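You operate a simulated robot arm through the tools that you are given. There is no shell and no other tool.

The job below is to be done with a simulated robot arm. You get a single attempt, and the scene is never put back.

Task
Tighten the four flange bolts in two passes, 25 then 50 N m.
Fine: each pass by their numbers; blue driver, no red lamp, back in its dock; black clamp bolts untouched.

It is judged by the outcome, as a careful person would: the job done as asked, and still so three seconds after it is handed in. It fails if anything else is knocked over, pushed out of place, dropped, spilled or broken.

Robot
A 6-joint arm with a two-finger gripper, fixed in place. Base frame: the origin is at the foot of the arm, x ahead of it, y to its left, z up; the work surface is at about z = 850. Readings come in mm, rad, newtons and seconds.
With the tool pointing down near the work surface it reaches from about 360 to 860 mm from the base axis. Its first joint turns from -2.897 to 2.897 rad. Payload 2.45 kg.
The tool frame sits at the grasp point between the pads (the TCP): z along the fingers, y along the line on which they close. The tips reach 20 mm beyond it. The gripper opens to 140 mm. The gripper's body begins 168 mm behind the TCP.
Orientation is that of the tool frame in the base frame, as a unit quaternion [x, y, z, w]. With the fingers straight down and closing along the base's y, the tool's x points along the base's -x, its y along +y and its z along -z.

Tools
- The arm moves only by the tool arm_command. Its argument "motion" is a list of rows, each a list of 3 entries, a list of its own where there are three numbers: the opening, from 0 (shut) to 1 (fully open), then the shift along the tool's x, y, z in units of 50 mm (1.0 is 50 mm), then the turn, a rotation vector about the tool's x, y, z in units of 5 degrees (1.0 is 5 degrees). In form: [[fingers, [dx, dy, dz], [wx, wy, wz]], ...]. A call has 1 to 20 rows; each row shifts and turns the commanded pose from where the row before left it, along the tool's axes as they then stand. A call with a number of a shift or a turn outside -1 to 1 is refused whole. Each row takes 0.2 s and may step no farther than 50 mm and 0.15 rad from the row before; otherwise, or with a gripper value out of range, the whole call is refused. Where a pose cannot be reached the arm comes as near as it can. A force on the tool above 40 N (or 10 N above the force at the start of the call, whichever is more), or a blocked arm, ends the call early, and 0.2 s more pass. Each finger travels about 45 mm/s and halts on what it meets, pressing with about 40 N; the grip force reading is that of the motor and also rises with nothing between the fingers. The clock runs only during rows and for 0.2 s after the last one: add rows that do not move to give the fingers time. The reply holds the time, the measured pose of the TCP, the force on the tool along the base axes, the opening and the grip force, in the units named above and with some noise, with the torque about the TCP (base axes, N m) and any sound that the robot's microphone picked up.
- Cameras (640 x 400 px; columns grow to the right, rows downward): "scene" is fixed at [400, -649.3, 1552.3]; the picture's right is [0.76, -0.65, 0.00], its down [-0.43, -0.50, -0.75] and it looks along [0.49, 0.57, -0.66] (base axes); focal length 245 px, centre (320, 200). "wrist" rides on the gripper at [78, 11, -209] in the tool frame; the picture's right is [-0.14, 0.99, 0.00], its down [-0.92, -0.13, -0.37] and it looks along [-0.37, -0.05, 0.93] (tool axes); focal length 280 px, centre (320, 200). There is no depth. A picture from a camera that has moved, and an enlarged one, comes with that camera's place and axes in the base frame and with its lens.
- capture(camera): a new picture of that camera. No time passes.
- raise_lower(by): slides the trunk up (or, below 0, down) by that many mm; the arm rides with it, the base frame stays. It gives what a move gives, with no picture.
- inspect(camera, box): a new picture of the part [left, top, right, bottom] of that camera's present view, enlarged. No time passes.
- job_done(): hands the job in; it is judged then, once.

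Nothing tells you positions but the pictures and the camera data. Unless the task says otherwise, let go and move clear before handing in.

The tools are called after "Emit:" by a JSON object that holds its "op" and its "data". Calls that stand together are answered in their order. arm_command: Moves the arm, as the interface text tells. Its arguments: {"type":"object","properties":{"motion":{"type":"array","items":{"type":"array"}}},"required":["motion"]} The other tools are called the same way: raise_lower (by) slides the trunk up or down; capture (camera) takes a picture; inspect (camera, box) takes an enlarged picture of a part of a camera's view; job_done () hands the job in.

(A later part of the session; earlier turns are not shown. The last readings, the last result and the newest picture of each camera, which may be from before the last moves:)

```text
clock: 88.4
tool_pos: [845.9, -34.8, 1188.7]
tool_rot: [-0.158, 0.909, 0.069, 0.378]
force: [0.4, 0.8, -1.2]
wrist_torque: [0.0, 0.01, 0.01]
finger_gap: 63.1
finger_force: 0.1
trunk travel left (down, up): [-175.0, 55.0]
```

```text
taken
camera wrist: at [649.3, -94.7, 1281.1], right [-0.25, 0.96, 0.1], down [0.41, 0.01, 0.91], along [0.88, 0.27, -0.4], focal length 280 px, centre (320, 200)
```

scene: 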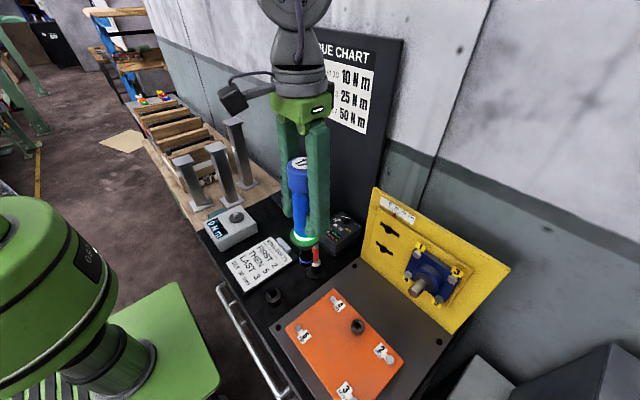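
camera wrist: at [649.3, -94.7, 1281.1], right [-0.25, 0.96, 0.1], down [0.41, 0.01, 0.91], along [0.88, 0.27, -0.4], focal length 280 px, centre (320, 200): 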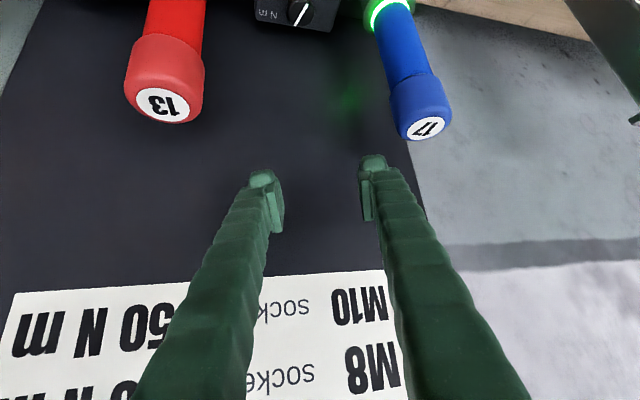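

Emit:
{"op": "arm_command", "data": {"motion": [[0.45, [0.62, 0.006, 0.71], [0, 0, 0]], [0.45, [0.62, 0.006, 0.71], [0, 0, 0]], [0.45, [0.62, 0.006, 0.71], [0, 0, 0]], [0.45, [0.62, 0.006, 0.71], [0, 0, 0]], [0.45, [0, 0, 0], [0.705, 0, 0.709]], [0.45, [0, 0, 0], [0.705, 0, 0.709]], [0.45, [0, 0, 0], [0.705, 0, 0.709]], [0.45, [0, 0, 0], [0, 0, 0]]]}}

Emit:
{"op": "inspect", "data": {"camera": "wrist", "box": [220, 60, 420, 240]}}

```text
clock: 90.2
tool_pos: [858.5, -27.9, 1002.5]
tool_rot: [-0.04, 0.923, 0.02, 0.383]
force: [-0.5, 0.7, -0.2]
wrist_torque: [0.01, -0.01, 0.0]
finger_gap: 62.9
finger_force: 0.1
trunk travel left (down, up): [-175.0, 55.0]
```

```text
2.22 times, centred on (320, 150) of wrist
camera zoom: at [653.3, -35.5, 1093.7], right [0.01, 0.99, 0.1], down [0.4, -0.1, 0.91], along [0.92, 0.03, -0.4], focal length 623 px, centre (320, 311)
```

zoom: 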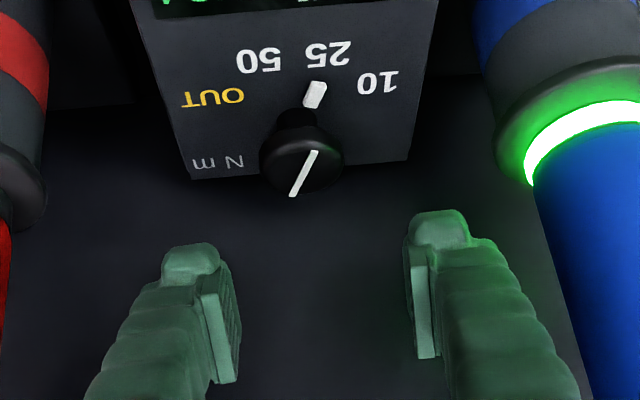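

Emit:
{"op": "arm_command", "data": {"motion": [[0.45, [0.436, -0.023, 0.398], [0, 0, 0]], [0.45, [0.436, -0.023, 0.398], [0, 0, 0]], [0.45, [0, 0, 0], [0, 0, 0]]]}}

Emit:
{"op": "inspect", "data": {"camera": "wrist", "box": [220, 100, 420, 240]}}

```text
clock: 91.0
tool_pos: [857.2, -30.4, 941.9]
tool_rot: [-0.039, 0.922, 0.019, 0.384]
force: [0.3, -0.7, 2.5]
wrist_torque: [-0.11, -0.01, -0.05]
finger_gap: 63.1
finger_force: 0.1
trunk travel left (down, up): [-175.0, 55.0]
```

```text
2.86 times, centred on (320, 170) of wrist
camera zoom: at [651.8, -37.6, 1034.4], right [0.01, 0.99, 0.1], down [0.4, -0.1, 0.91], along [0.92, 0.03, -0.4], focal length 801 px, centre (320, 286)
```

zoom: 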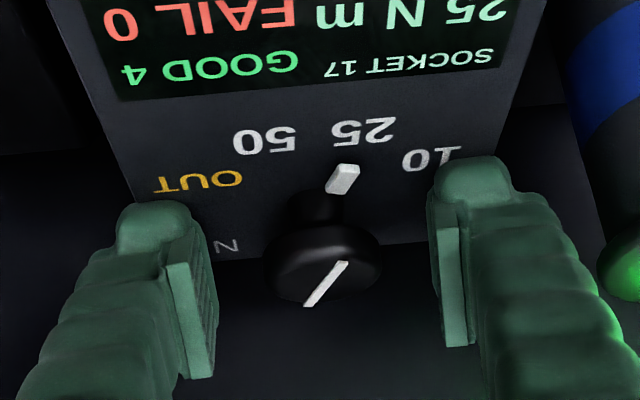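

Emit:
{"op": "arm_command", "data": {"motion": [[0.45, [-0.025, 0.01, -0.025], [0, 0, 0]], [0.15, [0, 0, 0], [0, 0, 0]], [0.15, [0, 0, 0], [0, 0, 0]], [0.15, [0, 0, 0], [0, 0, 0]], [0.15, [0, 0, 0], [0, 0, 0]], [0.15, [0, -0.007, 0], [-0.705, 0, -0.709]], [0.15, [0, -0.007, 0], [-0.705, 0, -0.709]], [0.15, [0, -0.007, 0], [-0.705, 0, -0.709]], [0.15, [0, 0, 0], [0, 0, 0]]]}}

Emit:
{"op": "inspect", "data": {"camera": "wrist", "box": [220, 100, 420, 240]}}

```text
clock: 93.0
tool_pos: [856.0, -31.1, 943.2]
tool_rot: [-0.159, 0.909, 0.069, 0.378]
force: [3.8, 3.9, 0.2]
wrist_torque: [0.01, 0.01, 0.02]
finger_gap: 32.2
finger_force: 39.7
trunk travel left (down, up): [-175.0, 55.0]
```

```text
2.86 times, centred on (320, 170) of wrist
camera zoom: at [659.9, -90.6, 1035.1], right [-0.25, 0.96, 0.1], down [0.41, 0.01, 0.91], along [0.88, 0.27, -0.4], focal length 801 px, centre (320, 286)
```

zoom: 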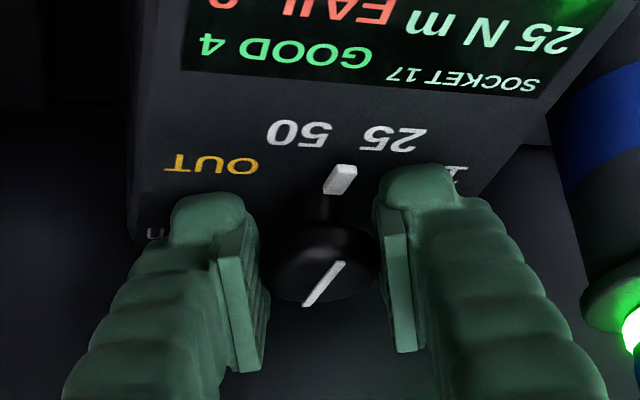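

Emit:
{"op": "arm_command", "data": {"motion": [[0.45, [0, 0, 0], [0, 0, 0]], [0.45, [0, 0, 0], [0, 0, 0]], [0.45, [0, 0, 0], [0, 0, 0]], [0.45, [0, 0.007, 0], [0.705, 0, 0.709]], [0.45, [0, 0.007, 0], [0.705, 0, 0.709]], [0.45, [0, 0.007, 0], [0.705, 0, 0.709]], [0.45, [0, 0, 0], [0, 0, 0]], [0.15, [0, 0, 0], [0, 0, 0]], [0.15, [0, 0, 0], [0, 0, 0]], [0.15, [0, 0, 0], [0, 0, 0]], [0.15, [0, 0, 0], [0, 0, 0]], [0.15, [0, -0.007, 0], [-0.705, 0, -0.709]], [0.15, [0, -0.007, 0], [-0.705, 0, -0.709]], [0.15, [0, -0.007, 0], [-0.705, 0, -0.709]], [0.15, [0, 0, 0], [0, 0, 0]]]}}

Emit:
{"op": "arm_command", "data": {"motion": [[0.45, [0, 0, 0], [0, 0, 0]], [0.45, [0, 0, 0], [0, 0, 0]], [0.45, [0, 0, 0], [0, 0, 0]]]}}

Emit:
{"op": "inspect", "data": {"camera": "wrist", "box": [220, 100, 420, 240]}}

Emit:
{"op": "inspect", "data": {"camera": "scene", "box": [275, 175, 325, 215]}}

```text
clock: 96.2
tool_pos: [855.3, -30.6, 943.6]
tool_rot: [-0.16, 0.909, 0.069, 0.378]
force: [-0.7, 2.3, -0.1]
wrist_torque: [0.02, 0.0, 0.03]
finger_gap: 32.3
finger_force: 39.6
trunk travel left (down, up): [-175.0, 55.0]
```

```text
clock: 97.0
tool_pos: [855.0, -31.3, 944.5]
tool_rot: [-0.159, 0.909, 0.069, 0.378]
force: [-0.5, 0.6, 0.0]
wrist_torque: [0.02, -0.01, 0.0]
finger_gap: 62.8
finger_force: 0.1
trunk travel left (down, up): [-175.0, 55.0]
```

```text
2.86 times, centred on (320, 170) of wrist
camera zoom: at [659.3, -91.1, 1036.0], right [-0.25, 0.96, 0.1], down [0.41, 0.01, 0.91], along [0.88, 0.27, -0.4], focal length 801 px, centre (320, 286)
```

zoom: 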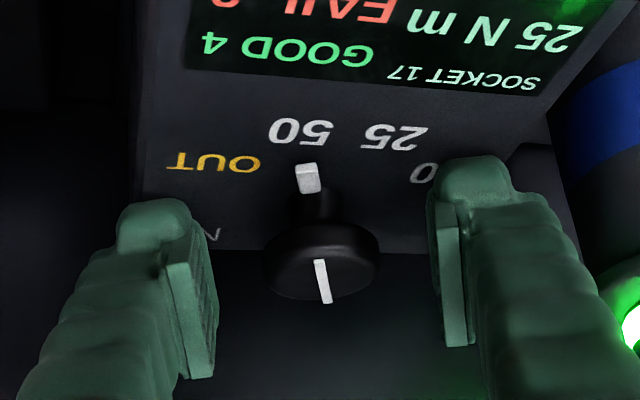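

```text
10.00 times, centred on (300, 195) of scene
camera zoom: at [400.0, -649.3, 1552.3], right [0.76, -0.65, 0.0], down [-0.43, -0.5, -0.75], along [0.49, 0.57, -0.66], focal length 2451 px, centre (520, 250)
```

zoom: 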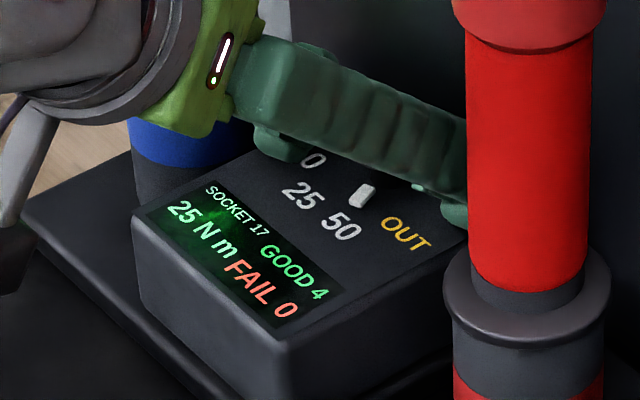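

Emit:
{"op": "arm_command", "data": {"motion": [[0.45, [0, 0.004, 0], [0.39, 0, 0.392]], [0.45, [0, 0.004, 0], [0.39, 0, 0.392]], [0.45, [0, 0, 0], [0, 0, 0]], [0.15, [0, 0, 0], [0, 0, 0]], [0.15, [0, 0, 0], [0, 0, 0]], [0.15, [0, 0, 0], [0, 0, 0]], [0.15, [0, 0, 0], [0, 0, 0]], [0.15, [0, -0.004, 0], [-0.39, 0, -0.392]], [0.15, [0, -0.004, 0], [-0.39, 0, -0.392]], [0.15, [0, 0, 0], [0, 0, 0]], [0.45, [0, 0, 0], [0, 0, 0]], [0.45, [0, 0, 0], [0, 0, 0]], [0.45, [0, 0, 0], [0, 0, 0]]]}}

Emit:
{"op": "inspect", "data": {"camera": "wrist", "box": [220, 100, 420, 240]}}

Emit:
{"op": "inspect", "data": {"camera": "scene", "box": [275, 175, 325, 215]}}

```text
clock: 99.8
tool_pos: [854.8, -31.3, 944.9]
tool_rot: [-0.16, 0.909, 0.069, 0.378]
force: [-0.4, 0.1, -0.5]
wrist_torque: [0.01, 0.01, -0.01]
finger_gap: 63.2
finger_force: 0.1
trunk travel left (down, up): [-175.0, 55.0]
```

```text
2.86 times, centred on (320, 170) of wrist
camera zoom: at [658.8, -90.8, 1035.8], right [-0.25, 0.96, 0.1], down [0.41, 0.01, 0.91], along [0.88, 0.27, -0.4], focal length 801 px, centre (320, 286)
```

zoom: 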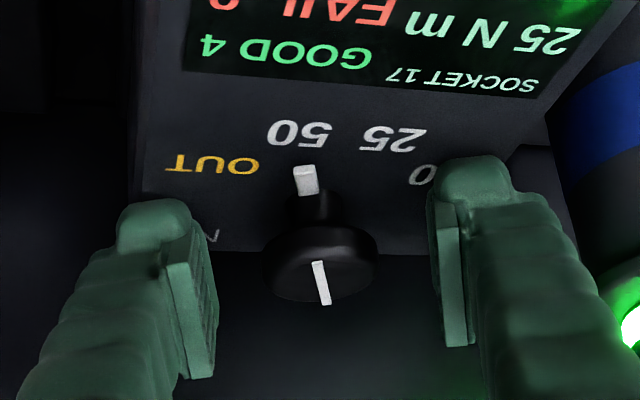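

```text
10.00 times, centred on (300, 195) of scene
camera zoom: at [400.0, -649.3, 1552.3], right [0.76, -0.65, 0.0], down [-0.43, -0.5, -0.75], along [0.49, 0.57, -0.66], focal length 2451 px, centre (520, 250)
```

zoom: 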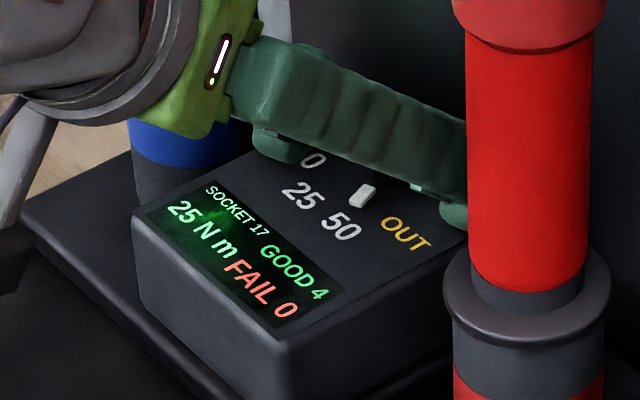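

The selector pointer is back at the exact spot it started on, 50. I'll rise, straighten the tool and return above the blue driver.

Emit:
{"op": "arm_command", "data": {"motion": [[0.45, [-0.5, 0, -0.5], [0, 0, 0]], [0.45, [-0.5, 0, -0.5], [0, 0, 0]], [0.45, [-0.5, 0, -0.5], [0, 0, 0]], [0.45, [-0.5, 0, -0.5], [0, 0, 0]], [0.45, [-0.5, 0, -0.5], [0, 0, 0]], [0.45, [-0.5, 0, -0.5], [0, 0, 0]], [0.45, [-0.4, 0, -0.6], [0, 0, 0]]]}}

Emit:
{"op": "arm_command", "data": {"motion": [[0.8, [0, 0, 0], [0, 1, 0]], [0.8, [0, 0, 0], [0, 1, 0]], [0.8, [0, 0, 0], [0, 1, 0]], [0.8, [0, 0, 0], [0, 1, 0]], [0.8, [0, 0, 0], [0, 1, 0]], [0.8, [0, 0, 0], [0, 1, 0]], [0.8, [0, 0, 0], [0, 1, 0]], [0.8, [0, 0, 0], [0, 1, 0]], [0.8, [0, 0, 0], [0, 1, 0]], [0.8, [0, 0, 0], [0, 0, 1]], [0.8, [0, 0, 0], [0, 0, 1]], [0.8, [0, 0, 0], [0, 0, 1]], [0.8, [0, 0, 0], [0, 0, 1]], [0.8, [0, 0, 0], [0, 0, 0]]]}}

Emit:
{"op": "capture", "data": {"camera": "wrist"}}

Emit:
{"op": "inspect", "data": {"camera": "scene", "box": [275, 175, 325, 215]}}

```text
clock: 101.4
tool_pos: [845.9, -35.4, 1193.2]
tool_rot: [-0.16, 0.909, 0.069, 0.378]
force: [-0.6, 0.3, 0.0]
wrist_torque: [-0.02, -0.01, 0.02]
finger_gap: 63.0
finger_force: 0.1
trunk travel left (down, up): [-175.0, 55.0]
```

```text
clock: 104.4
tool_pos: [847.3, -36.1, 1192.0]
tool_rot: [0.0, 1.0, 0.003, 0.001]
force: [-0.3, -0.3, 0.6]
wrist_torque: [-0.03, 0.0, -0.01]
finger_gap: 112.1
finger_force: 0.0
trunk travel left (down, up): [-175.0, 55.0]
```

```text
taken
camera wrist: at [768.1, -25.4, 1400.6], right [0.14, 0.99, 0.01], down [0.92, -0.13, 0.37], along [0.37, -0.05, -0.93], focal length 280 px, centre (320, 200)
```

wrist: 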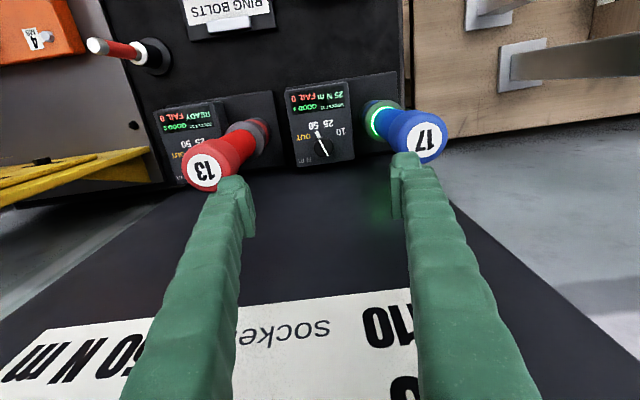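

```text
10.00 times, centred on (300, 195) of scene
camera zoom: at [400.0, -649.3, 1552.3], right [0.76, -0.65, 0.0], down [-0.43, -0.5, -0.75], along [0.49, 0.57, -0.66], focal length 2451 px, centre (520, 250)
```

zoom: 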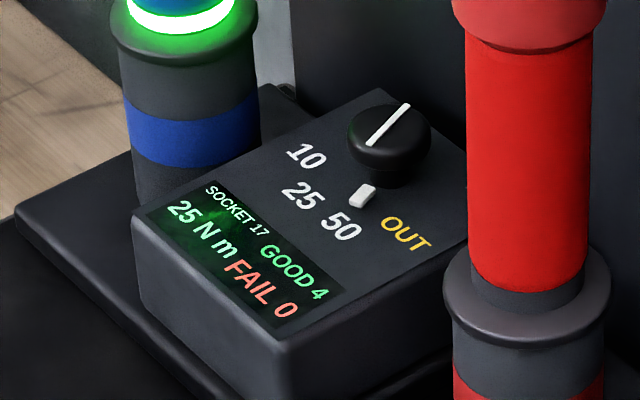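

Emit:
{"op": "inspect", "data": {"camera": "wrist", "box": [280, 75, 370, 170]}}

Emit:
{"op": "inspect", "data": {"camera": "wrist", "box": [340, 80, 460, 180]}}

```text
4.21 times, centred on (325, 122) of wrist
camera zoom: at [768.1, -25.4, 1400.6], right [0.14, 0.99, 0.01], down [0.92, -0.13, 0.37], along [0.37, -0.05, -0.93], focal length 1181 px, centre (299, 526)
```

zoom: 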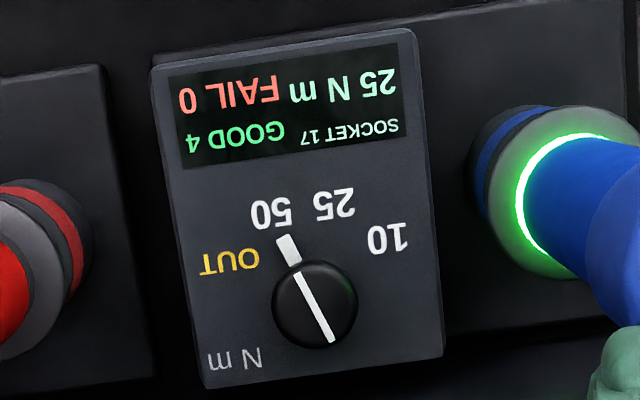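

```text
4.00 times, centred on (400, 130) of wrist
camera zoom: at [768.1, -25.4, 1400.6], right [0.14, 0.99, 0.01], down [0.92, -0.13, 0.37], along [0.37, -0.05, -0.93], focal length 1122 px, centre (0, 480)
```

zoom: 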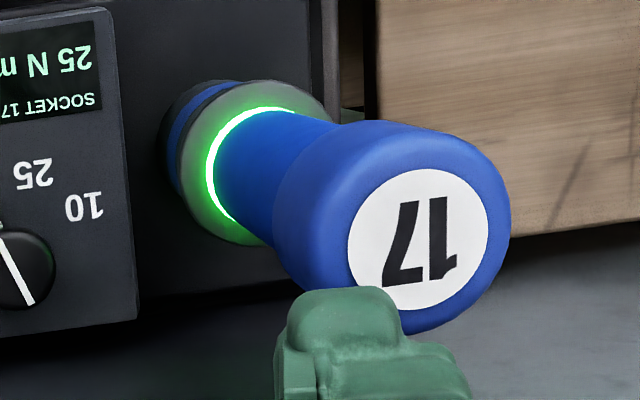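

Emit:
{"op": "arm_command", "data": {"motion": [[0.8, [0.107, 0.7, 0], [0, 0, 0]], [0.8, [0.107, 0.7, 0], [0, 0, 0]], [0.8, [0.107, 0.7, 0], [0, 0, 0]], [0.8, [0, 0, 0], [0, 0, 0]]]}}

Emit:
{"op": "inspect", "data": {"camera": "wrist", "box": [220, 90, 420, 240]}}

```text
clock: 105.4
tool_pos: [832.7, 70.2, 1193.3]
tool_rot: [0.0, 1.0, 0.003, 0.002]
force: [0.8, 0.3, 0.0]
wrist_torque: [-0.01, 0.01, 0.01]
finger_gap: 112.2
finger_force: 0.1
trunk travel left (down, up): [-175.0, 55.0]
```

```text
2.67 times, centred on (320, 165) of wrist
camera zoom: at [752.9, 80.1, 1402.3], right [0.14, 0.99, 0.01], down [0.92, -0.13, 0.37], along [0.37, -0.05, -0.93], focal length 748 px, centre (320, 293)
```

zoom: 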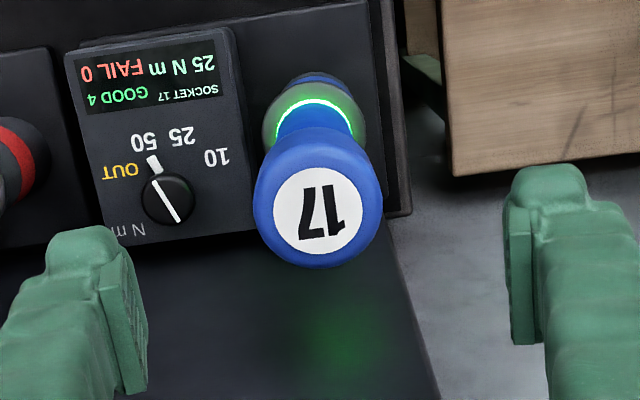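

Emit:
{"op": "arm_command", "data": {"motion": [[0.8, [0.03, -0.03, 0.89], [0, 0, 0]], [0.8, [0, 0, 0.89], [0, 0, 0]], [0.8, [0, 0, 0.89], [0, 0, 0]], [0.8, [0, 0, 0.89], [0, 0, 0]], [0.8, [0, 0, 0], [0, 0, 0]]]}}

Emit:
{"op": "capture", "data": {"camera": "wrist"}}

```text
clock: 106.6
tool_pos: [832.2, 67.9, 1014.4]
tool_rot: [0.001, 1.0, 0.002, 0.002]
force: [0.6, 0.3, 0.8]
wrist_torque: [-0.02, -0.03, -0.01]
finger_gap: 112.2
finger_force: 0.0
trunk travel left (down, up): [-175.0, 55.0]
```

```text
taken
camera wrist: at [751.3, 77.9, 1225.1], right [0.14, 0.99, 0.01], down [0.92, -0.13, 0.37], along [0.37, -0.05, -0.93], focal length 280 px, centre (320, 200)
```

wrist: 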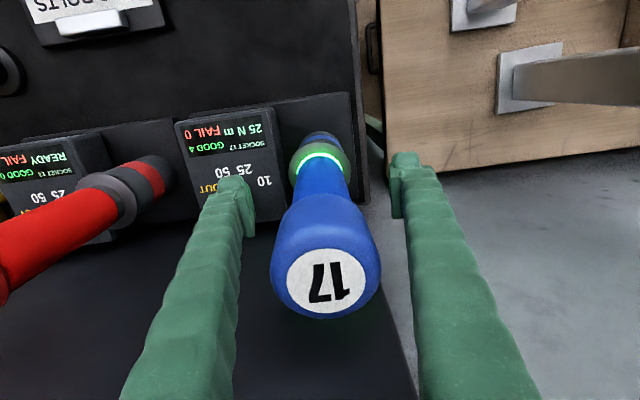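

Emit:
{"op": "arm_command", "data": {"motion": [[0.8, [0.01, 0.025, 0], [0, 0, 0]], [0.2, [0, 0, 0], [0, 0, 0]], [0.2, [0, 0, 0], [0, 0, 0]], [0.2, [0, 0, 0], [0, 0, 0]], [0.2, [0, 0, 0], [0, 0, 0]], [0.2, [0, 0, 0], [0, 0, 0]], [0.2, [0, 0, 0], [0, 0, 0]], [0.2, [0, 0, 0], [0, 0, 0]]]}}

```text
clock: 108.4
tool_pos: [831.1, 69.1, 1015.4]
tool_rot: [0.0, 1.0, 0.003, 0.001]
force: [-0.5, -3.0, 0.3]
wrist_torque: [-0.19, -0.05, 0.01]
finger_gap: 40.6
finger_force: 39.7
trunk travel left (down, up): [-175.0, 55.0]
```

Gripped. I'll lift out and retrace the same route to the flange.

Emit:
{"op": "arm_command", "data": {"motion": [[0.2, [0, 0, -0.2], [0, 0, 0]], [0.2, [0, 0, -0.4], [0, 0, 0]], [0.2, [0, 0, -0.5], [0, 0, 0]], [0.2, [0, 0, -0.5], [0, 0, 0]], [0.2, [0, 0, -0.5], [0, 0, 0]], [0.2, [0, 0, -0.5], [0, 0, 0]], [0.2, [0.8, 0, -0.31], [0, 0, 0]], [0.2, [0.8, 0, -0.31], [0, 0, 0]], [0.2, [0.8, 0, -0.31], [0, 0, 0]], [0.2, [0.8, 0, -0.31], [0, 0, 0]], [0.2, [0.8, 0, -0.31], [0, 0, 0]], [0.2, [0.8, 0, -0.31], [0, 0, 0]]]}}

Emit:
{"op": "arm_command", "data": {"motion": [[0.2, [0, -0.91, 0], [0, 0, 0]], [0.2, [0, -0.91, 0], [0, 0, 0]], [0.2, [0, -0.91, 0], [0, 0, 0]], [0.2, [0, -0.91, 0], [0, 0, 0]], [0.2, [0, -0.91, 0], [0, 0, 0]], [0.2, [0, -0.91, 0], [0, 0, 0]], [0.2, [0, -0.91, 0], [0, 0, 0]], [0.2, [0, -0.91, 0], [0, 0, 0]], [0.2, [0, -0.91, 0], [0, 0, 0]], [0.2, [0, -0.91, 0], [0, 0, 0]]]}}

Emit:
{"op": "arm_command", "data": {"motion": [[0.2, [0, 0, 0], [0, -1, 0]], [0.2, [0, 0, 0], [0, -1, 0]], [0.2, [0, 0, 0], [0, -1, 0]], [0.2, [0, 0, 0], [0, -1, 0]], [0.2, [0, 0, 0], [0, -1, 0]], [0.2, [0, 0, 0], [0, -1, 0]], [0.2, [0, 0, 0], [0, -1, 0]], [0.2, [0, 0, 0], [0, -1, 0]], [0.2, [0, 0, 0], [0, -1, 0]], [0.2, [0, 0, 0], [0, -1, 0]], [0.2, [0, 0, 0], [0, -1, 0]], [0.2, [0, 0, 0], [0, -1, 0]], [0.2, [0, 0, 0], [0, -1, 0]], [0.2, [0, 0, 0], [0, -1, 0]], [0.2, [0, 0, 0], [0, -1, 0]], [0.2, [0, 0, 0], [0, -1, 0]], [0.2, [0, 0, 0], [0, -1, 0]], [0.2, [0, 0, 0], [0, -1, 0]]]}}

Emit:
{"op": "capture", "data": {"camera": "scene"}}

Emit:
{"op": "inspect", "data": {"camera": "scene", "box": [230, 160, 380, 270]}}

```text
clock: 111.0
tool_pos: [587.1, 70.8, 1236.2]
tool_rot: [0.0, 1.0, 0.002, 0.002]
force: [-0.6, 0.1, -7.4]
wrist_torque: [-0.01, -0.09, -0.02]
finger_gap: 40.7
finger_force: 39.8
trunk travel left (down, up): [-175.0, 55.0]
```

```text
clock: 113.2
tool_pos: [589.8, -385.0, 1232.4]
tool_rot: [0.0, 1.0, 0.003, 0.001]
force: [-0.1, 0.0, -7.8]
wrist_torque: [0.07, -0.01, 0.0]
finger_gap: 40.7
finger_force: 40.2
trunk travel left (down, up): [-175.0, 55.0]
```

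```text
clock: 117.0
tool_pos: [591.3, -386.2, 1233.8]
tool_rot: [0.003, 0.706, 0.001, 0.708]
force: [-0.4, -0.7, -7.9]
wrist_torque: [-0.02, 0.03, 0.04]
finger_gap: 40.8
finger_force: 40.0
trunk travel left (down, up): [-175.0, 55.0]
```

```text
taken
```

scene: 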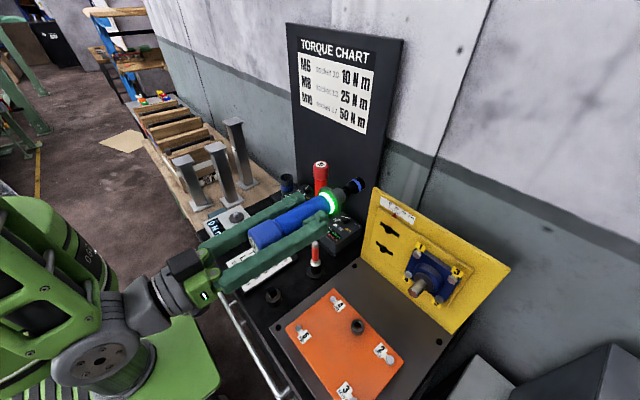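

```text
3.64 times, centred on (305, 215) of scene
camera zoom: at [400.0, -649.3, 1552.3], right [0.76, -0.65, 0.0], down [-0.43, -0.5, -0.75], along [0.49, 0.57, -0.66], focal length 891 px, centre (374, 146)
```

zoom: 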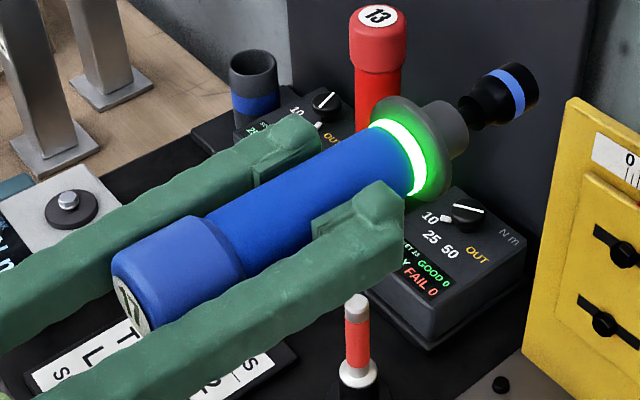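

Emit:
{"op": "arm_command", "data": {"motion": [[0.2, [0.614, -0.586, -0.12], [0, 0, 0]], [0.2, [0.614, -0.586, -0.12], [0, 0, 0]], [0.2, [0.614, -0.586, -0.12], [0, 0, 0]], [0.2, [0.614, -0.586, -0.12], [0, 0, 0]], [0.2, [0.614, -0.586, -0.12], [0, 0, 0]], [0.2, [0, 0, 0], [0, 0, 0]]]}}

Emit:
{"op": "inspect", "data": {"camera": "wrist", "box": [220, 50, 420, 190]}}

Emit:
{"op": "inspect", "data": {"camera": "scene", "box": [360, 220, 480, 320]}}

```text
clock: 118.4
tool_pos: [560.5, -532.0, 1079.1]
tool_rot: [0.003, 0.707, 0.002, 0.708]
force: [0.7, -0.8, -7.6]
wrist_torque: [0.04, 0.04, 0.01]
finger_gap: 40.8
finger_force: 39.8
trunk travel left (down, up): [-175.0, 55.0]
```

```text
2.86 times, centred on (320, 120) of wrist
camera zoom: at [350.5, -520.5, 1001.2], right [0.0, 0.99, 0.14], down [-0.37, -0.13, 0.92], along [0.93, -0.05, 0.37], focal length 801 px, centre (320, 429)
```

zoom: 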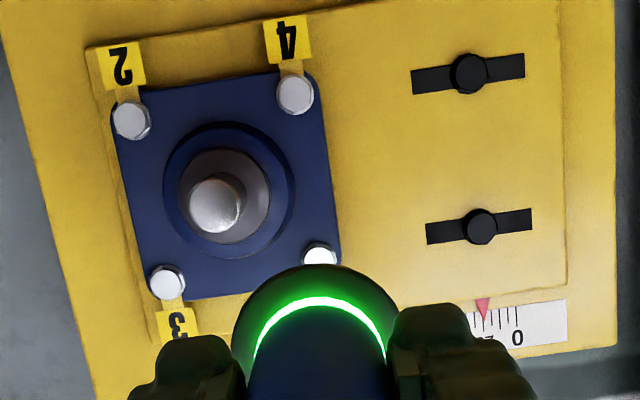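

```text
4.00 times, centred on (420, 270) of scene
camera zoom: at [400.0, -649.3, 1552.3], right [0.76, -0.65, 0.0], down [-0.43, -0.5, -0.75], along [0.49, 0.57, -0.66], focal length 981 px, centre (-80, -80)
```

zoom: 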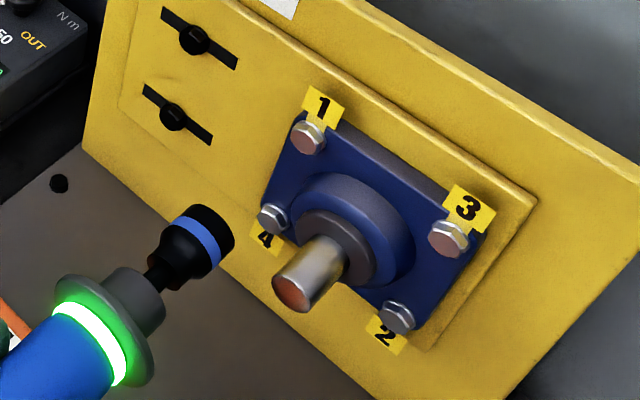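

Emit:
{"op": "arm_command", "data": {"motion": [[0.2, [-0.01, 0.018, 0.5], [0, 0, 0]], [0.2, [0, 0, 0.5], [0, 0, 0]], [0.2, [0, 0, 0.5], [0, 0, 0]], [0.2, [0, 0, 0.1], [0, 0, 0]], [0.2, [0, 0, 0], [0, 0, 0]]]}}

Emit:
{"op": "inspect", "data": {"camera": "scene", "box": [390, 235, 440, 285]}}

Emit:
{"op": "inspect", "data": {"camera": "wrist", "box": [220, 50, 420, 190]}}

```text
clock: 119.6
tool_pos: [640.7, -530.9, 1079.9]
tool_rot: [0.003, 0.707, 0.002, 0.708]
force: [0.3, 0.8, -7.9]
wrist_torque: [-0.02, 0.06, 0.02]
finger_gap: 40.8
finger_force: 40.3
trunk travel left (down, up): [-175.0, 55.0]
```

```text
8.00 times, centred on (415, 260) of scene
camera zoom: at [400.0, -649.3, 1552.3], right [0.76, -0.65, 0.0], down [-0.43, -0.5, -0.75], along [0.49, 0.57, -0.66], focal length 1961 px, centre (-440, -280)
```

zoom: 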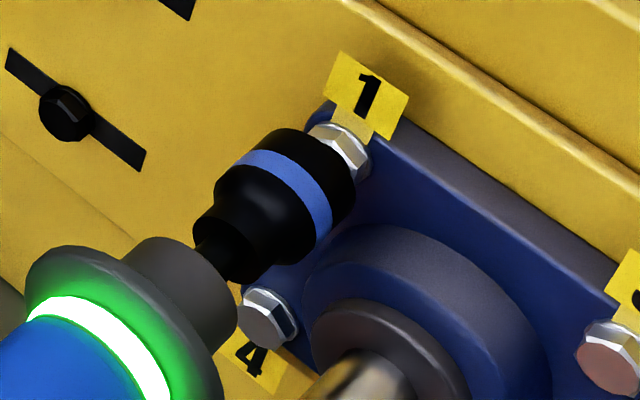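

```text
2.86 times, centred on (320, 120) of wrist
camera zoom: at [430.1, -519.4, 1001.8], right [0.0, 0.99, 0.14], down [-0.37, -0.13, 0.92], along [0.93, -0.05, 0.37], focal length 801 px, centre (320, 429)
```

zoom: 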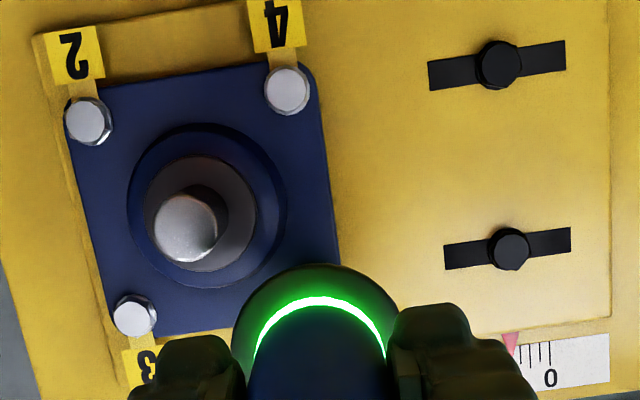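

Emit:
{"op": "arm_command", "data": {"motion": [[0.2, [0, 0, 0.08], [0, 0, 0]], [0.2, [0, 0, 0.08], [0, 0, 0]], [0.2, [0, 0, 0.06], [0, 0, 0]], [0.2, [0, 0, 0.06], [0, 0, 0]], [0.2, [0, 0, 0.04], [0, 0, 0]], [0.2, [0, 0, 0], [0, 0, 0]]]}}

Emit:
{"op": "inspect", "data": {"camera": "scene", "box": [390, 235, 440, 285]}}

```text
clock: 121.0
tool_pos: [655.8, -530.3, 1080.5]
tool_rot: [0.003, 0.707, 0.002, 0.707]
force: [-6.9, -2.5, -10.1]
wrist_torque: [0.05, 0.17, -0.23]
finger_gap: 40.5
finger_force: 39.9
trunk travel left (down, up): [-175.0, 55.0]
```

```text
8.00 times, centred on (415, 260) of scene
camera zoom: at [400.0, -649.3, 1552.3], right [0.76, -0.65, 0.0], down [-0.43, -0.5, -0.75], along [0.49, 0.57, -0.66], focal length 1961 px, centre (-440, -280)
```

zoom: 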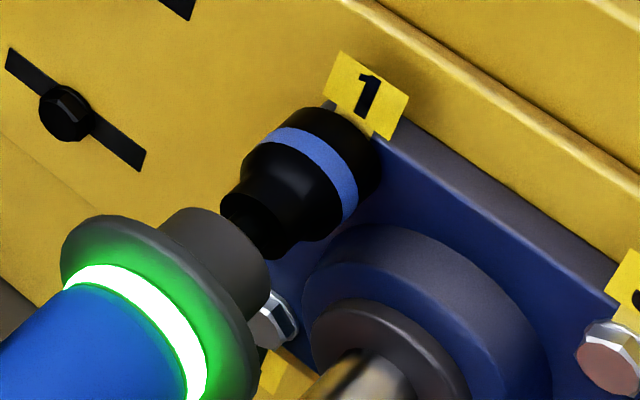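

Emit:
{"op": "arm_command", "data": {"motion": [[0.2, [0.008, -0.014, 0.02], [0, 0, 0]], [0.2, [0, 0, 0.04], [0, 0, 0]], [0.2, [0, 0, 0.02], [0, 0, 0]], [0.2, [0, 0, 0], [0, 0, 0]]]}}

Emit:
{"op": "inspect", "data": {"camera": "scene", "box": [390, 235, 440, 285]}}

Emit:
{"op": "inspect", "data": {"camera": "scene", "box": [265, 170, 325, 225]}}

```text
clock: 122.0
tool_pos: [659.8, -530.9, 1079.7]
tool_rot: [0.002, 0.707, 0.003, 0.708]
force: [-12.1, 1.2, -9.4]
wrist_torque: [-0.08, 0.22, 0.1]
finger_gap: 40.9
finger_force: 40.0
trunk travel left (down, up): [-175.0, 55.0]
```

```text
8.00 times, centred on (415, 260) of scene
camera zoom: at [400.0, -649.3, 1552.3], right [0.76, -0.65, 0.0], down [-0.43, -0.5, -0.75], along [0.49, 0.57, -0.66], focal length 1961 px, centre (-440, -280)
```

zoom: 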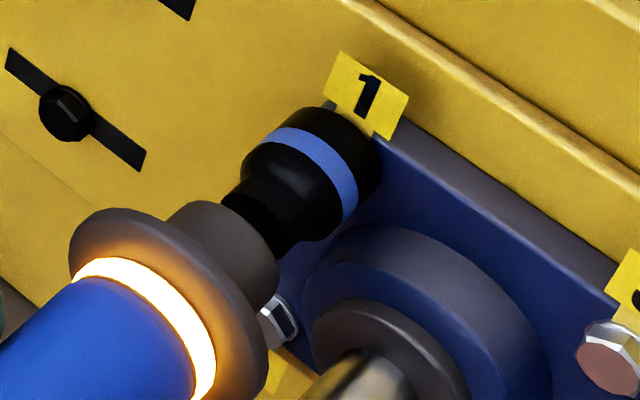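

```text
7.27 times, centred on (295, 198) of scene
camera zoom: at [400.0, -649.3, 1552.3], right [0.76, -0.65, 0.0], down [-0.43, -0.5, -0.75], along [0.49, 0.57, -0.66], focal length 1783 px, centre (502, 218)
```

zoom: 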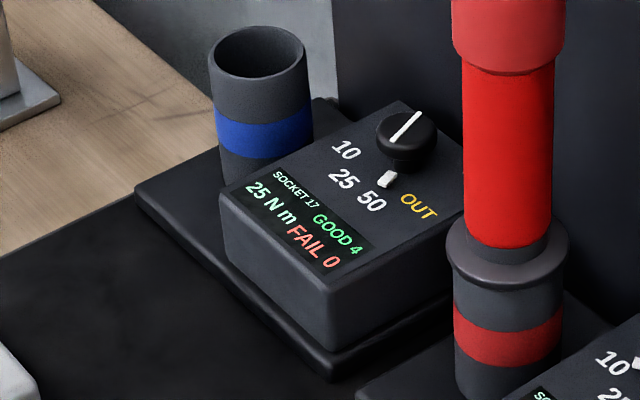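

Emit:
{"op": "arm_command", "data": {"motion": [[0.2, [0, 0, 0.01], [0, 0, 0]], [0.2, [0, 0, 0], [0, 0, 0]], [0.2, [0, 0, 0], [0, 0, 0]], [0.2, [0, 0, 0], [0, 0, 0]]]}}

Emit:
{"op": "inspect", "data": {"camera": "scene", "box": [390, 235, 440, 285]}}

Emit:
{"op": "inspect", "data": {"camera": "scene", "box": [265, 170, 325, 225]}}

```text
clock: 123.0
tool_pos: [660.0, -531.0, 1081.0]
tool_rot: [0.001, 0.707, 0.003, 0.708]
force: [-12.9, 2.7, -12.0]
wrist_torque: [-0.03, 0.41, 0.22]
finger_gap: 40.9
finger_force: 40.5
trunk travel left (down, up): [-175.0, 55.0]
```

```text
8.00 times, centred on (415, 260) of scene
camera zoom: at [400.0, -649.3, 1552.3], right [0.76, -0.65, 0.0], down [-0.43, -0.5, -0.75], along [0.49, 0.57, -0.66], focal length 1961 px, centre (-440, -280)
```

zoom: 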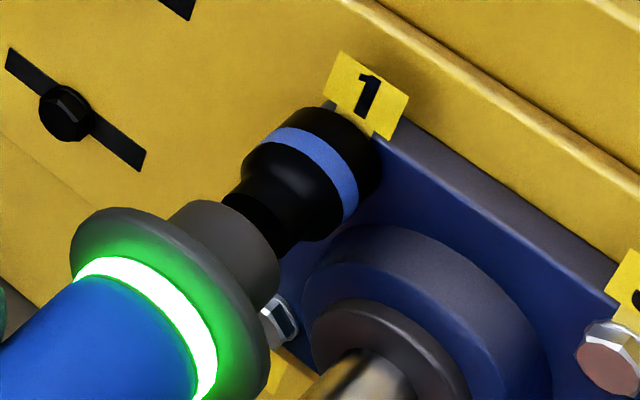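

```text
7.27 times, centred on (295, 198) of scene
camera zoom: at [400.0, -649.3, 1552.3], right [0.76, -0.65, 0.0], down [-0.43, -0.5, -0.75], along [0.49, 0.57, -0.66], focal length 1783 px, centre (502, 218)
```

zoom: 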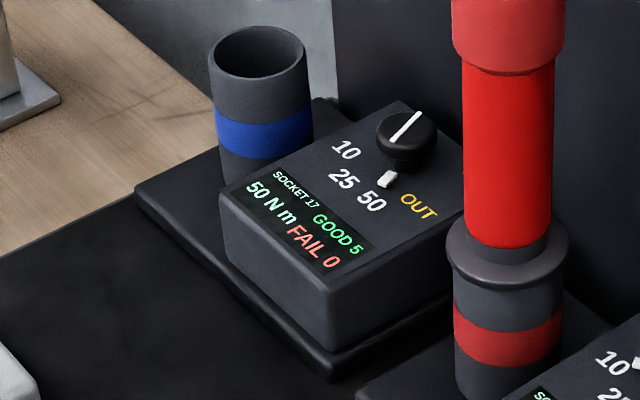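

Bolt 1 is at 50 N m (GOOD 5). Next is bolt 2 for the second pass.

Emit:
{"op": "arm_command", "data": {"motion": [[0.2, [0, 0, -0.2], [0, 0, 0]], [0.2, [0, 0, -0.5], [0, 0, 0]], [0.2, [0, 0, -0.8], [0, 0, 0]], [0.2, [0, 0, -0.8], [0, 0, 0]], [0.2, [0.577, -0.565, 0], [0, 0, 0]], [0.2, [0.577, -0.565, 0], [0, 0, 0]], [0.2, [0.576, -0.566, 0], [0, 0, 0]], [0.2, [0, 0, 0.5], [0, 0, 0]], [0.2, [0, 0, 0.5], [0, 0, 0]], [0.2, [0, 0, 0.5], [0, 0, 0]], [0.2, [0, 0, 0.35], [0, 0, 0]], [0.2, [0, 0, 0], [0, 0, 0]]]}}

Emit:
{"op": "inspect", "data": {"camera": "scene", "box": [405, 270, 455, 320]}}

Emit:
{"op": "inspect", "data": {"camera": "wrist", "box": [290, 110, 430, 160]}}

```text
clock: 125.6
tool_pos: [639.8, -615.4, 992.7]
tool_rot: [0.003, 0.707, 0.002, 0.708]
force: [0.0, 0.0, -8.2]
wrist_torque: [0.03, 0.01, -0.01]
finger_gap: 40.6
finger_force: 39.6
trunk travel left (down, up): [-175.0, 55.0]
```

```text
8.00 times, centred on (430, 295) of scene
camera zoom: at [400.0, -649.3, 1552.3], right [0.76, -0.65, 0.0], down [-0.43, -0.5, -0.75], along [0.49, 0.57, -0.66], focal length 1961 px, centre (-560, -560)
```

zoom: 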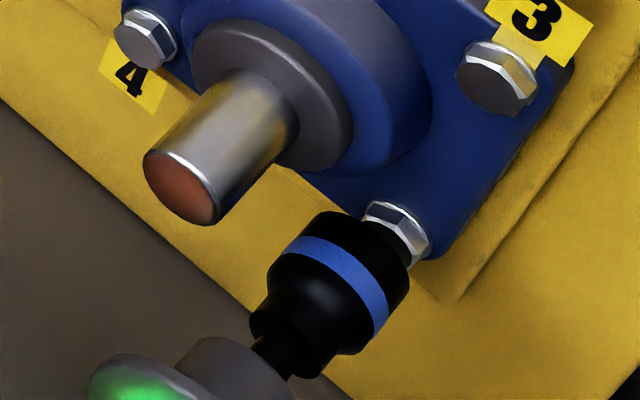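

```text
4.57 times, centred on (360, 135) of wrist
camera zoom: at [429.1, -603.7, 914.7], right [0.0, 0.99, 0.14], down [-0.37, -0.13, 0.92], along [0.93, -0.05, 0.37], focal length 1282 px, centre (137, 497)
```

zoom: 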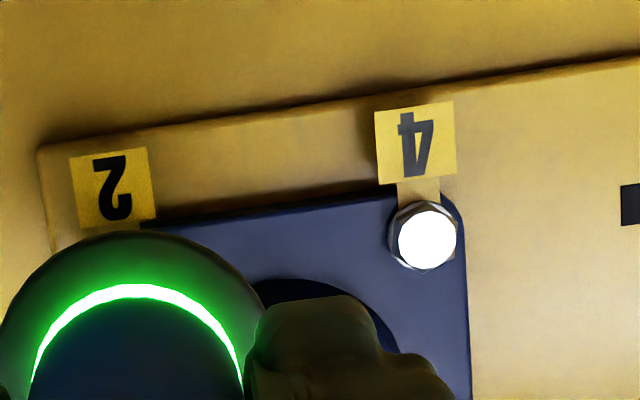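

Emit:
{"op": "arm_command", "data": {"motion": [[0.2, [0, 0, 0.08], [0, 0, 0]], [0.2, [0, 0, 0.08], [0, 0, 0]], [0.2, [0, 0, 0.06], [0, 0, 0]], [0.2, [0, 0, 0.06], [0, 0, 0]], [0.2, [0, 0, 0.03], [0, 0, 0]], [0.2, [0, 0, 0], [0, 0, 0]]]}}

Emit:
{"op": "inspect", "data": {"camera": "scene", "box": [405, 270, 455, 320]}}

```text
clock: 127.0
tool_pos: [653.5, -617.2, 993.0]
tool_rot: [0.002, 0.706, 0.002, 0.708]
force: [-7.3, -3.4, -5.7]
wrist_torque: [0.01, -0.31, -0.61]
finger_gap: 41.1
finger_force: 39.5
trunk travel left (down, up): [-175.0, 55.0]
```

```text
8.00 times, centred on (430, 295) of scene
camera zoom: at [400.0, -649.3, 1552.3], right [0.76, -0.65, 0.0], down [-0.43, -0.5, -0.75], along [0.49, 0.57, -0.66], focal length 1961 px, centre (-560, -560)
```

zoom: 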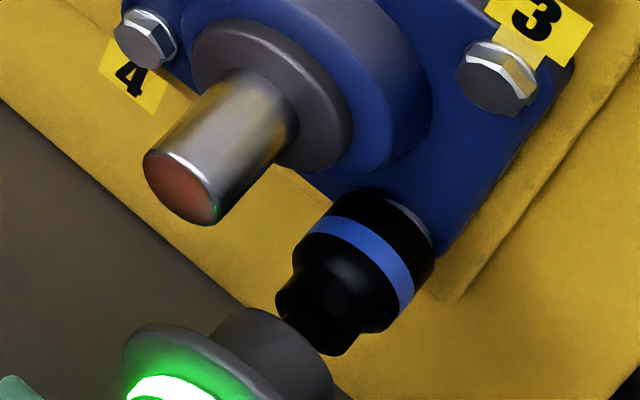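

Contact on bolt 2 came early, with side load, and the socket is not fully over the head. I'll ease back, recentre and try again without starting the driver.

Emit:
{"op": "arm_command", "data": {"motion": [[0.2, [0, 0, -0.06], [0, 0, 0]], [0.2, [-0.014, -0.024, 0], [0, 0, 0]], [0.2, [0, 0, 0.04], [0, 0, 0]], [0.2, [0, 0, 0.02], [0, 0, 0]], [0.2, [0, 0, 0], [0, 0, 0]]]}}

Emit:
{"op": "inspect", "data": {"camera": "scene", "box": [405, 270, 455, 320]}}

```text
clock: 128.2
tool_pos: [654.3, -617.0, 992.7]
tool_rot: [0.003, 0.706, 0.003, 0.708]
force: [-7.7, -3.0, -7.9]
wrist_torque: [0.0, -0.13, -0.44]
finger_gap: 40.9
finger_force: 40.0
trunk travel left (down, up): [-175.0, 55.0]
```

```text
8.00 times, centred on (430, 295) of scene
camera zoom: at [400.0, -649.3, 1552.3], right [0.76, -0.65, 0.0], down [-0.43, -0.5, -0.75], along [0.49, 0.57, -0.66], focal length 1961 px, centre (-560, -560)
```

zoom: 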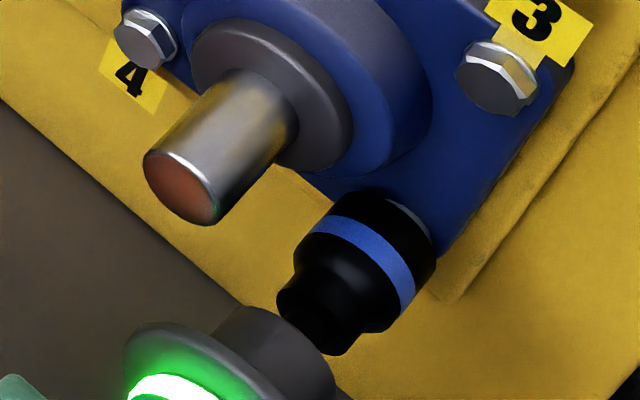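

Emit:
{"op": "arm_command", "data": {"motion": [[0.2, [0, 0, -0.16], [0, 0, 0]], [0.2, [0, -0.024, 0], [0, 0, 0]], [0.2, [0, 0, 0], [0, 0, 0]]]}}

Emit:
{"op": "inspect", "data": {"camera": "scene", "box": [415, 280, 450, 315]}}

Emit:
{"op": "inspect", "data": {"camera": "wrist", "box": [290, 110, 430, 160]}}

```text
clock: 129.0
tool_pos: [646.8, -617.3, 992.2]
tool_rot: [0.002, 0.707, 0.002, 0.707]
force: [-1.0, 0.2, -7.2]
wrist_torque: [0.01, 0.04, 0.04]
finger_gap: 40.5
finger_force: 39.8
trunk travel left (down, up): [-175.0, 55.0]
```

```text
11.43 times, centred on (432, 298) of scene
camera zoom: at [400.0, -649.3, 1552.3], right [0.76, -0.65, 0.0], down [-0.43, -0.5, -0.75], along [0.49, 0.57, -0.66], focal length 2802 px, centre (-966, -914)
```

zoom: 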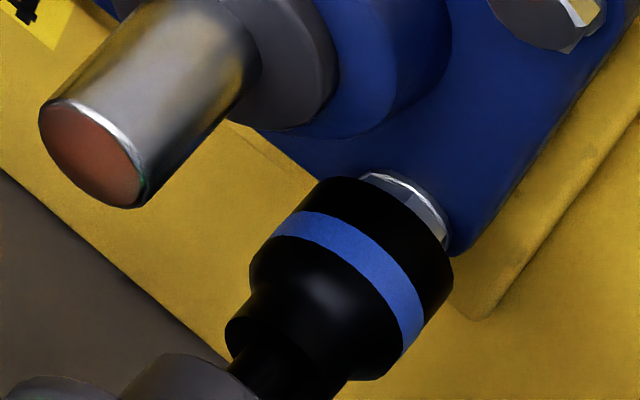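

```text
4.57 times, centred on (360, 135) of wrist
camera zoom: at [436.7, -606.5, 914.5], right [0.0, 0.99, 0.14], down [-0.37, -0.13, 0.92], along [0.93, -0.05, 0.37], focal length 1282 px, centre (137, 497)
```

zoom: 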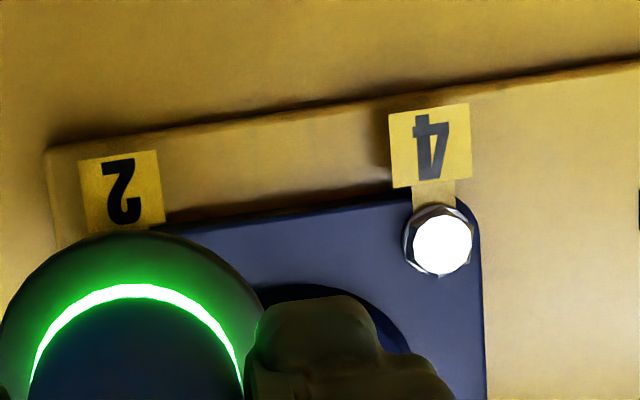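

Emit:
{"op": "arm_command", "data": {"motion": [[0.2, [0, 0.006, 0.08], [0, 0, 0]], [0.2, [0, 0, 0.06], [0, 0, 0]], [0.2, [0, 0, 0.04], [0, 0, 0]], [0.2, [0, 0, 0], [0, 0, 0]]]}}

Emit:
{"op": "inspect", "data": {"camera": "scene", "box": [405, 270, 455, 320]}}

```text
clock: 130.0
tool_pos: [655.4, -616.8, 993.2]
tool_rot: [0.002, 0.707, 0.002, 0.708]
force: [-5.1, -0.1, -7.8]
wrist_torque: [-0.01, -0.04, -0.01]
finger_gap: 40.8
finger_force: 40.4
trunk travel left (down, up): [-175.0, 55.0]
```

```text
8.00 times, centred on (430, 295) of scene
camera zoom: at [400.0, -649.3, 1552.3], right [0.76, -0.65, 0.0], down [-0.43, -0.5, -0.75], along [0.49, 0.57, -0.66], focal length 1961 px, centre (-560, -560)
```

zoom: 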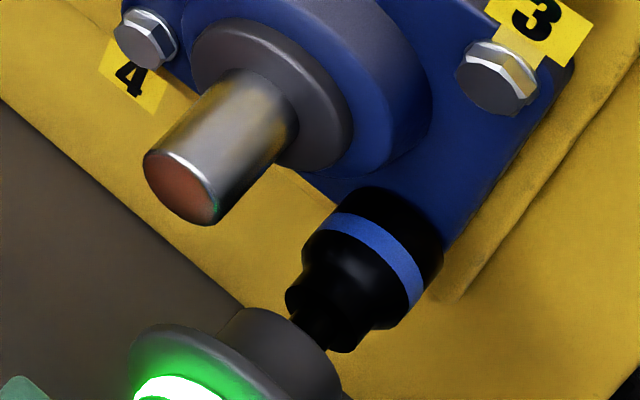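

Now the socket is seated on bolt 2 with no side load. Pressing to start.

Emit:
{"op": "arm_command", "data": {"motion": [[0.2, [0, 0, 0.05], [0, 0, 0]], [0.2, [0, 0, 0.04], [0, 0, 0]], [0.2, [0, 0, 0.02], [0, 0, 0]], [0.2, [0, 0, 0.01], [0, 0, 0]], [0.2, [0, 0, 0], [0, 0, 0]]]}}

Emit:
{"op": "inspect", "data": {"camera": "scene", "box": [390, 270, 460, 340]}}

Emit:
{"op": "inspect", "data": {"camera": "scene", "box": [265, 170, 325, 225]}}

```text
clock: 131.2
tool_pos: [660.6, -618.2, 992.7]
tool_rot: [0.003, 0.707, 0.003, 0.708]
force: [-12.6, -0.8, -9.1]
wrist_torque: [0.0, 0.15, 0.0]
finger_gap: 40.9
finger_force: 39.8
trunk travel left (down, up): [-175.0, 55.0]
```

```text
5.71 times, centred on (425, 305) of scene
camera zoom: at [400.0, -649.3, 1552.3], right [0.76, -0.65, 0.0], down [-0.43, -0.5, -0.75], along [0.49, 0.57, -0.66], focal length 1401 px, centre (-280, -400)
```

zoom: 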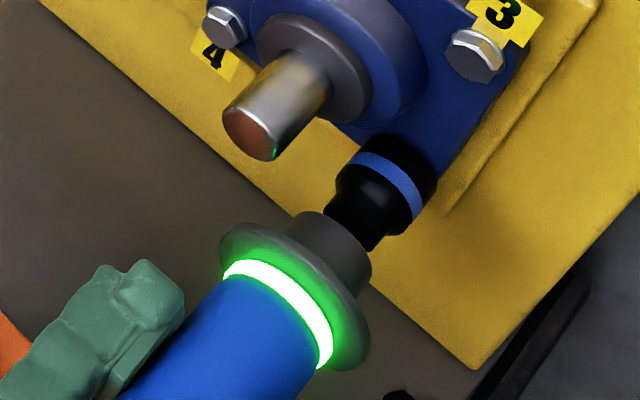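

```text
7.27 times, centred on (295, 198) of scene
camera zoom: at [400.0, -649.3, 1552.3], right [0.76, -0.65, 0.0], down [-0.43, -0.5, -0.75], along [0.49, 0.57, -0.66], focal length 1783 px, centre (502, 218)
```

zoom: 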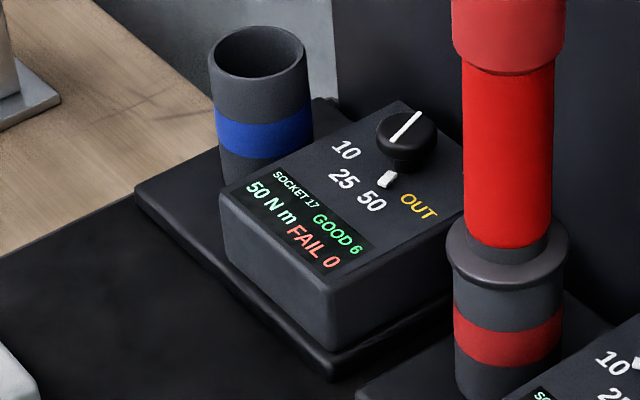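

Bolt 2 is at 50 N m (GOOD 6). Moving up to bolt 3.

Emit:
{"op": "arm_command", "data": {"motion": [[0.2, [0, 0, -0.2], [0, 0, 0]], [0.2, [0, 0, -0.5], [0, 0, 0]], [0.2, [0, 0, -0.8], [0, 0, 0]], [0.2, [0, 0, -0.8], [0, 0, 0]], [0.2, [-0.855, -0.004, 0], [0, 0, 0]], [0.2, [-0.855, 0, 0], [0, 0, 0]], [0.2, [0, 0, 0.5], [0, 0, 0]], [0.2, [0, 0, 0.5], [0, 0, 0]], [0.2, [0, 0, 0.5], [0, 0, 0]], [0.2, [0, 0, 0.35], [0, 0, 0]], [0.2, [0, 0, 0], [0, 0, 0]]]}}

Emit:
{"op": "inspect", "data": {"camera": "scene", "box": [425, 260, 465, 300]}}

Emit:
{"op": "inspect", "data": {"camera": "wrist", "box": [290, 70, 430, 170]}}

```text
clock: 133.6
tool_pos: [637.1, -617.1, 1079.2]
tool_rot: [0.002, 0.707, 0.002, 0.708]
force: [0.0, -1.5, -7.2]
wrist_torque: [0.03, 0.05, 0.02]
finger_gap: 40.8
finger_force: 39.7
trunk travel left (down, up): [-175.0, 55.0]
```

```text
10.00 times, centred on (445, 280) of scene
camera zoom: at [400.0, -649.3, 1552.3], right [0.76, -0.65, 0.0], down [-0.43, -0.5, -0.75], along [0.49, 0.57, -0.66], focal length 2451 px, centre (-930, -600)
```

zoom: 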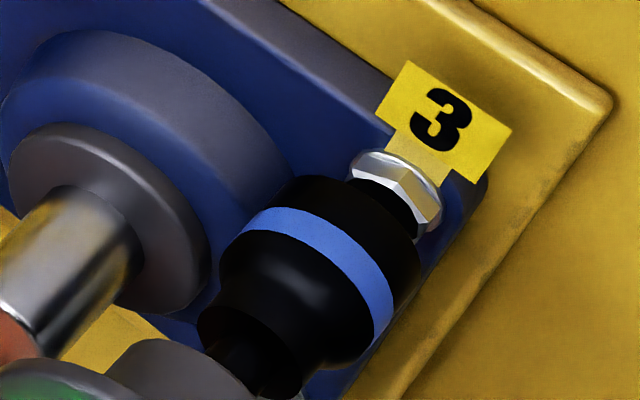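

```text
4.00 times, centred on (360, 120) of wrist
camera zoom: at [427.5, -605.4, 1000.9], right [0.0, 0.99, 0.14], down [-0.37, -0.13, 0.92], along [0.93, -0.05, 0.37], focal length 1122 px, centre (160, 520)
```

zoom: 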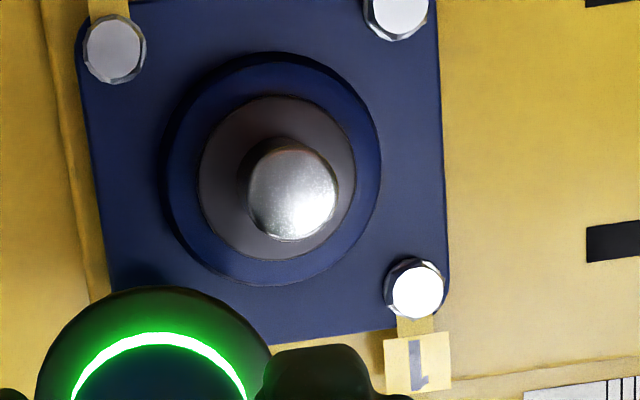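

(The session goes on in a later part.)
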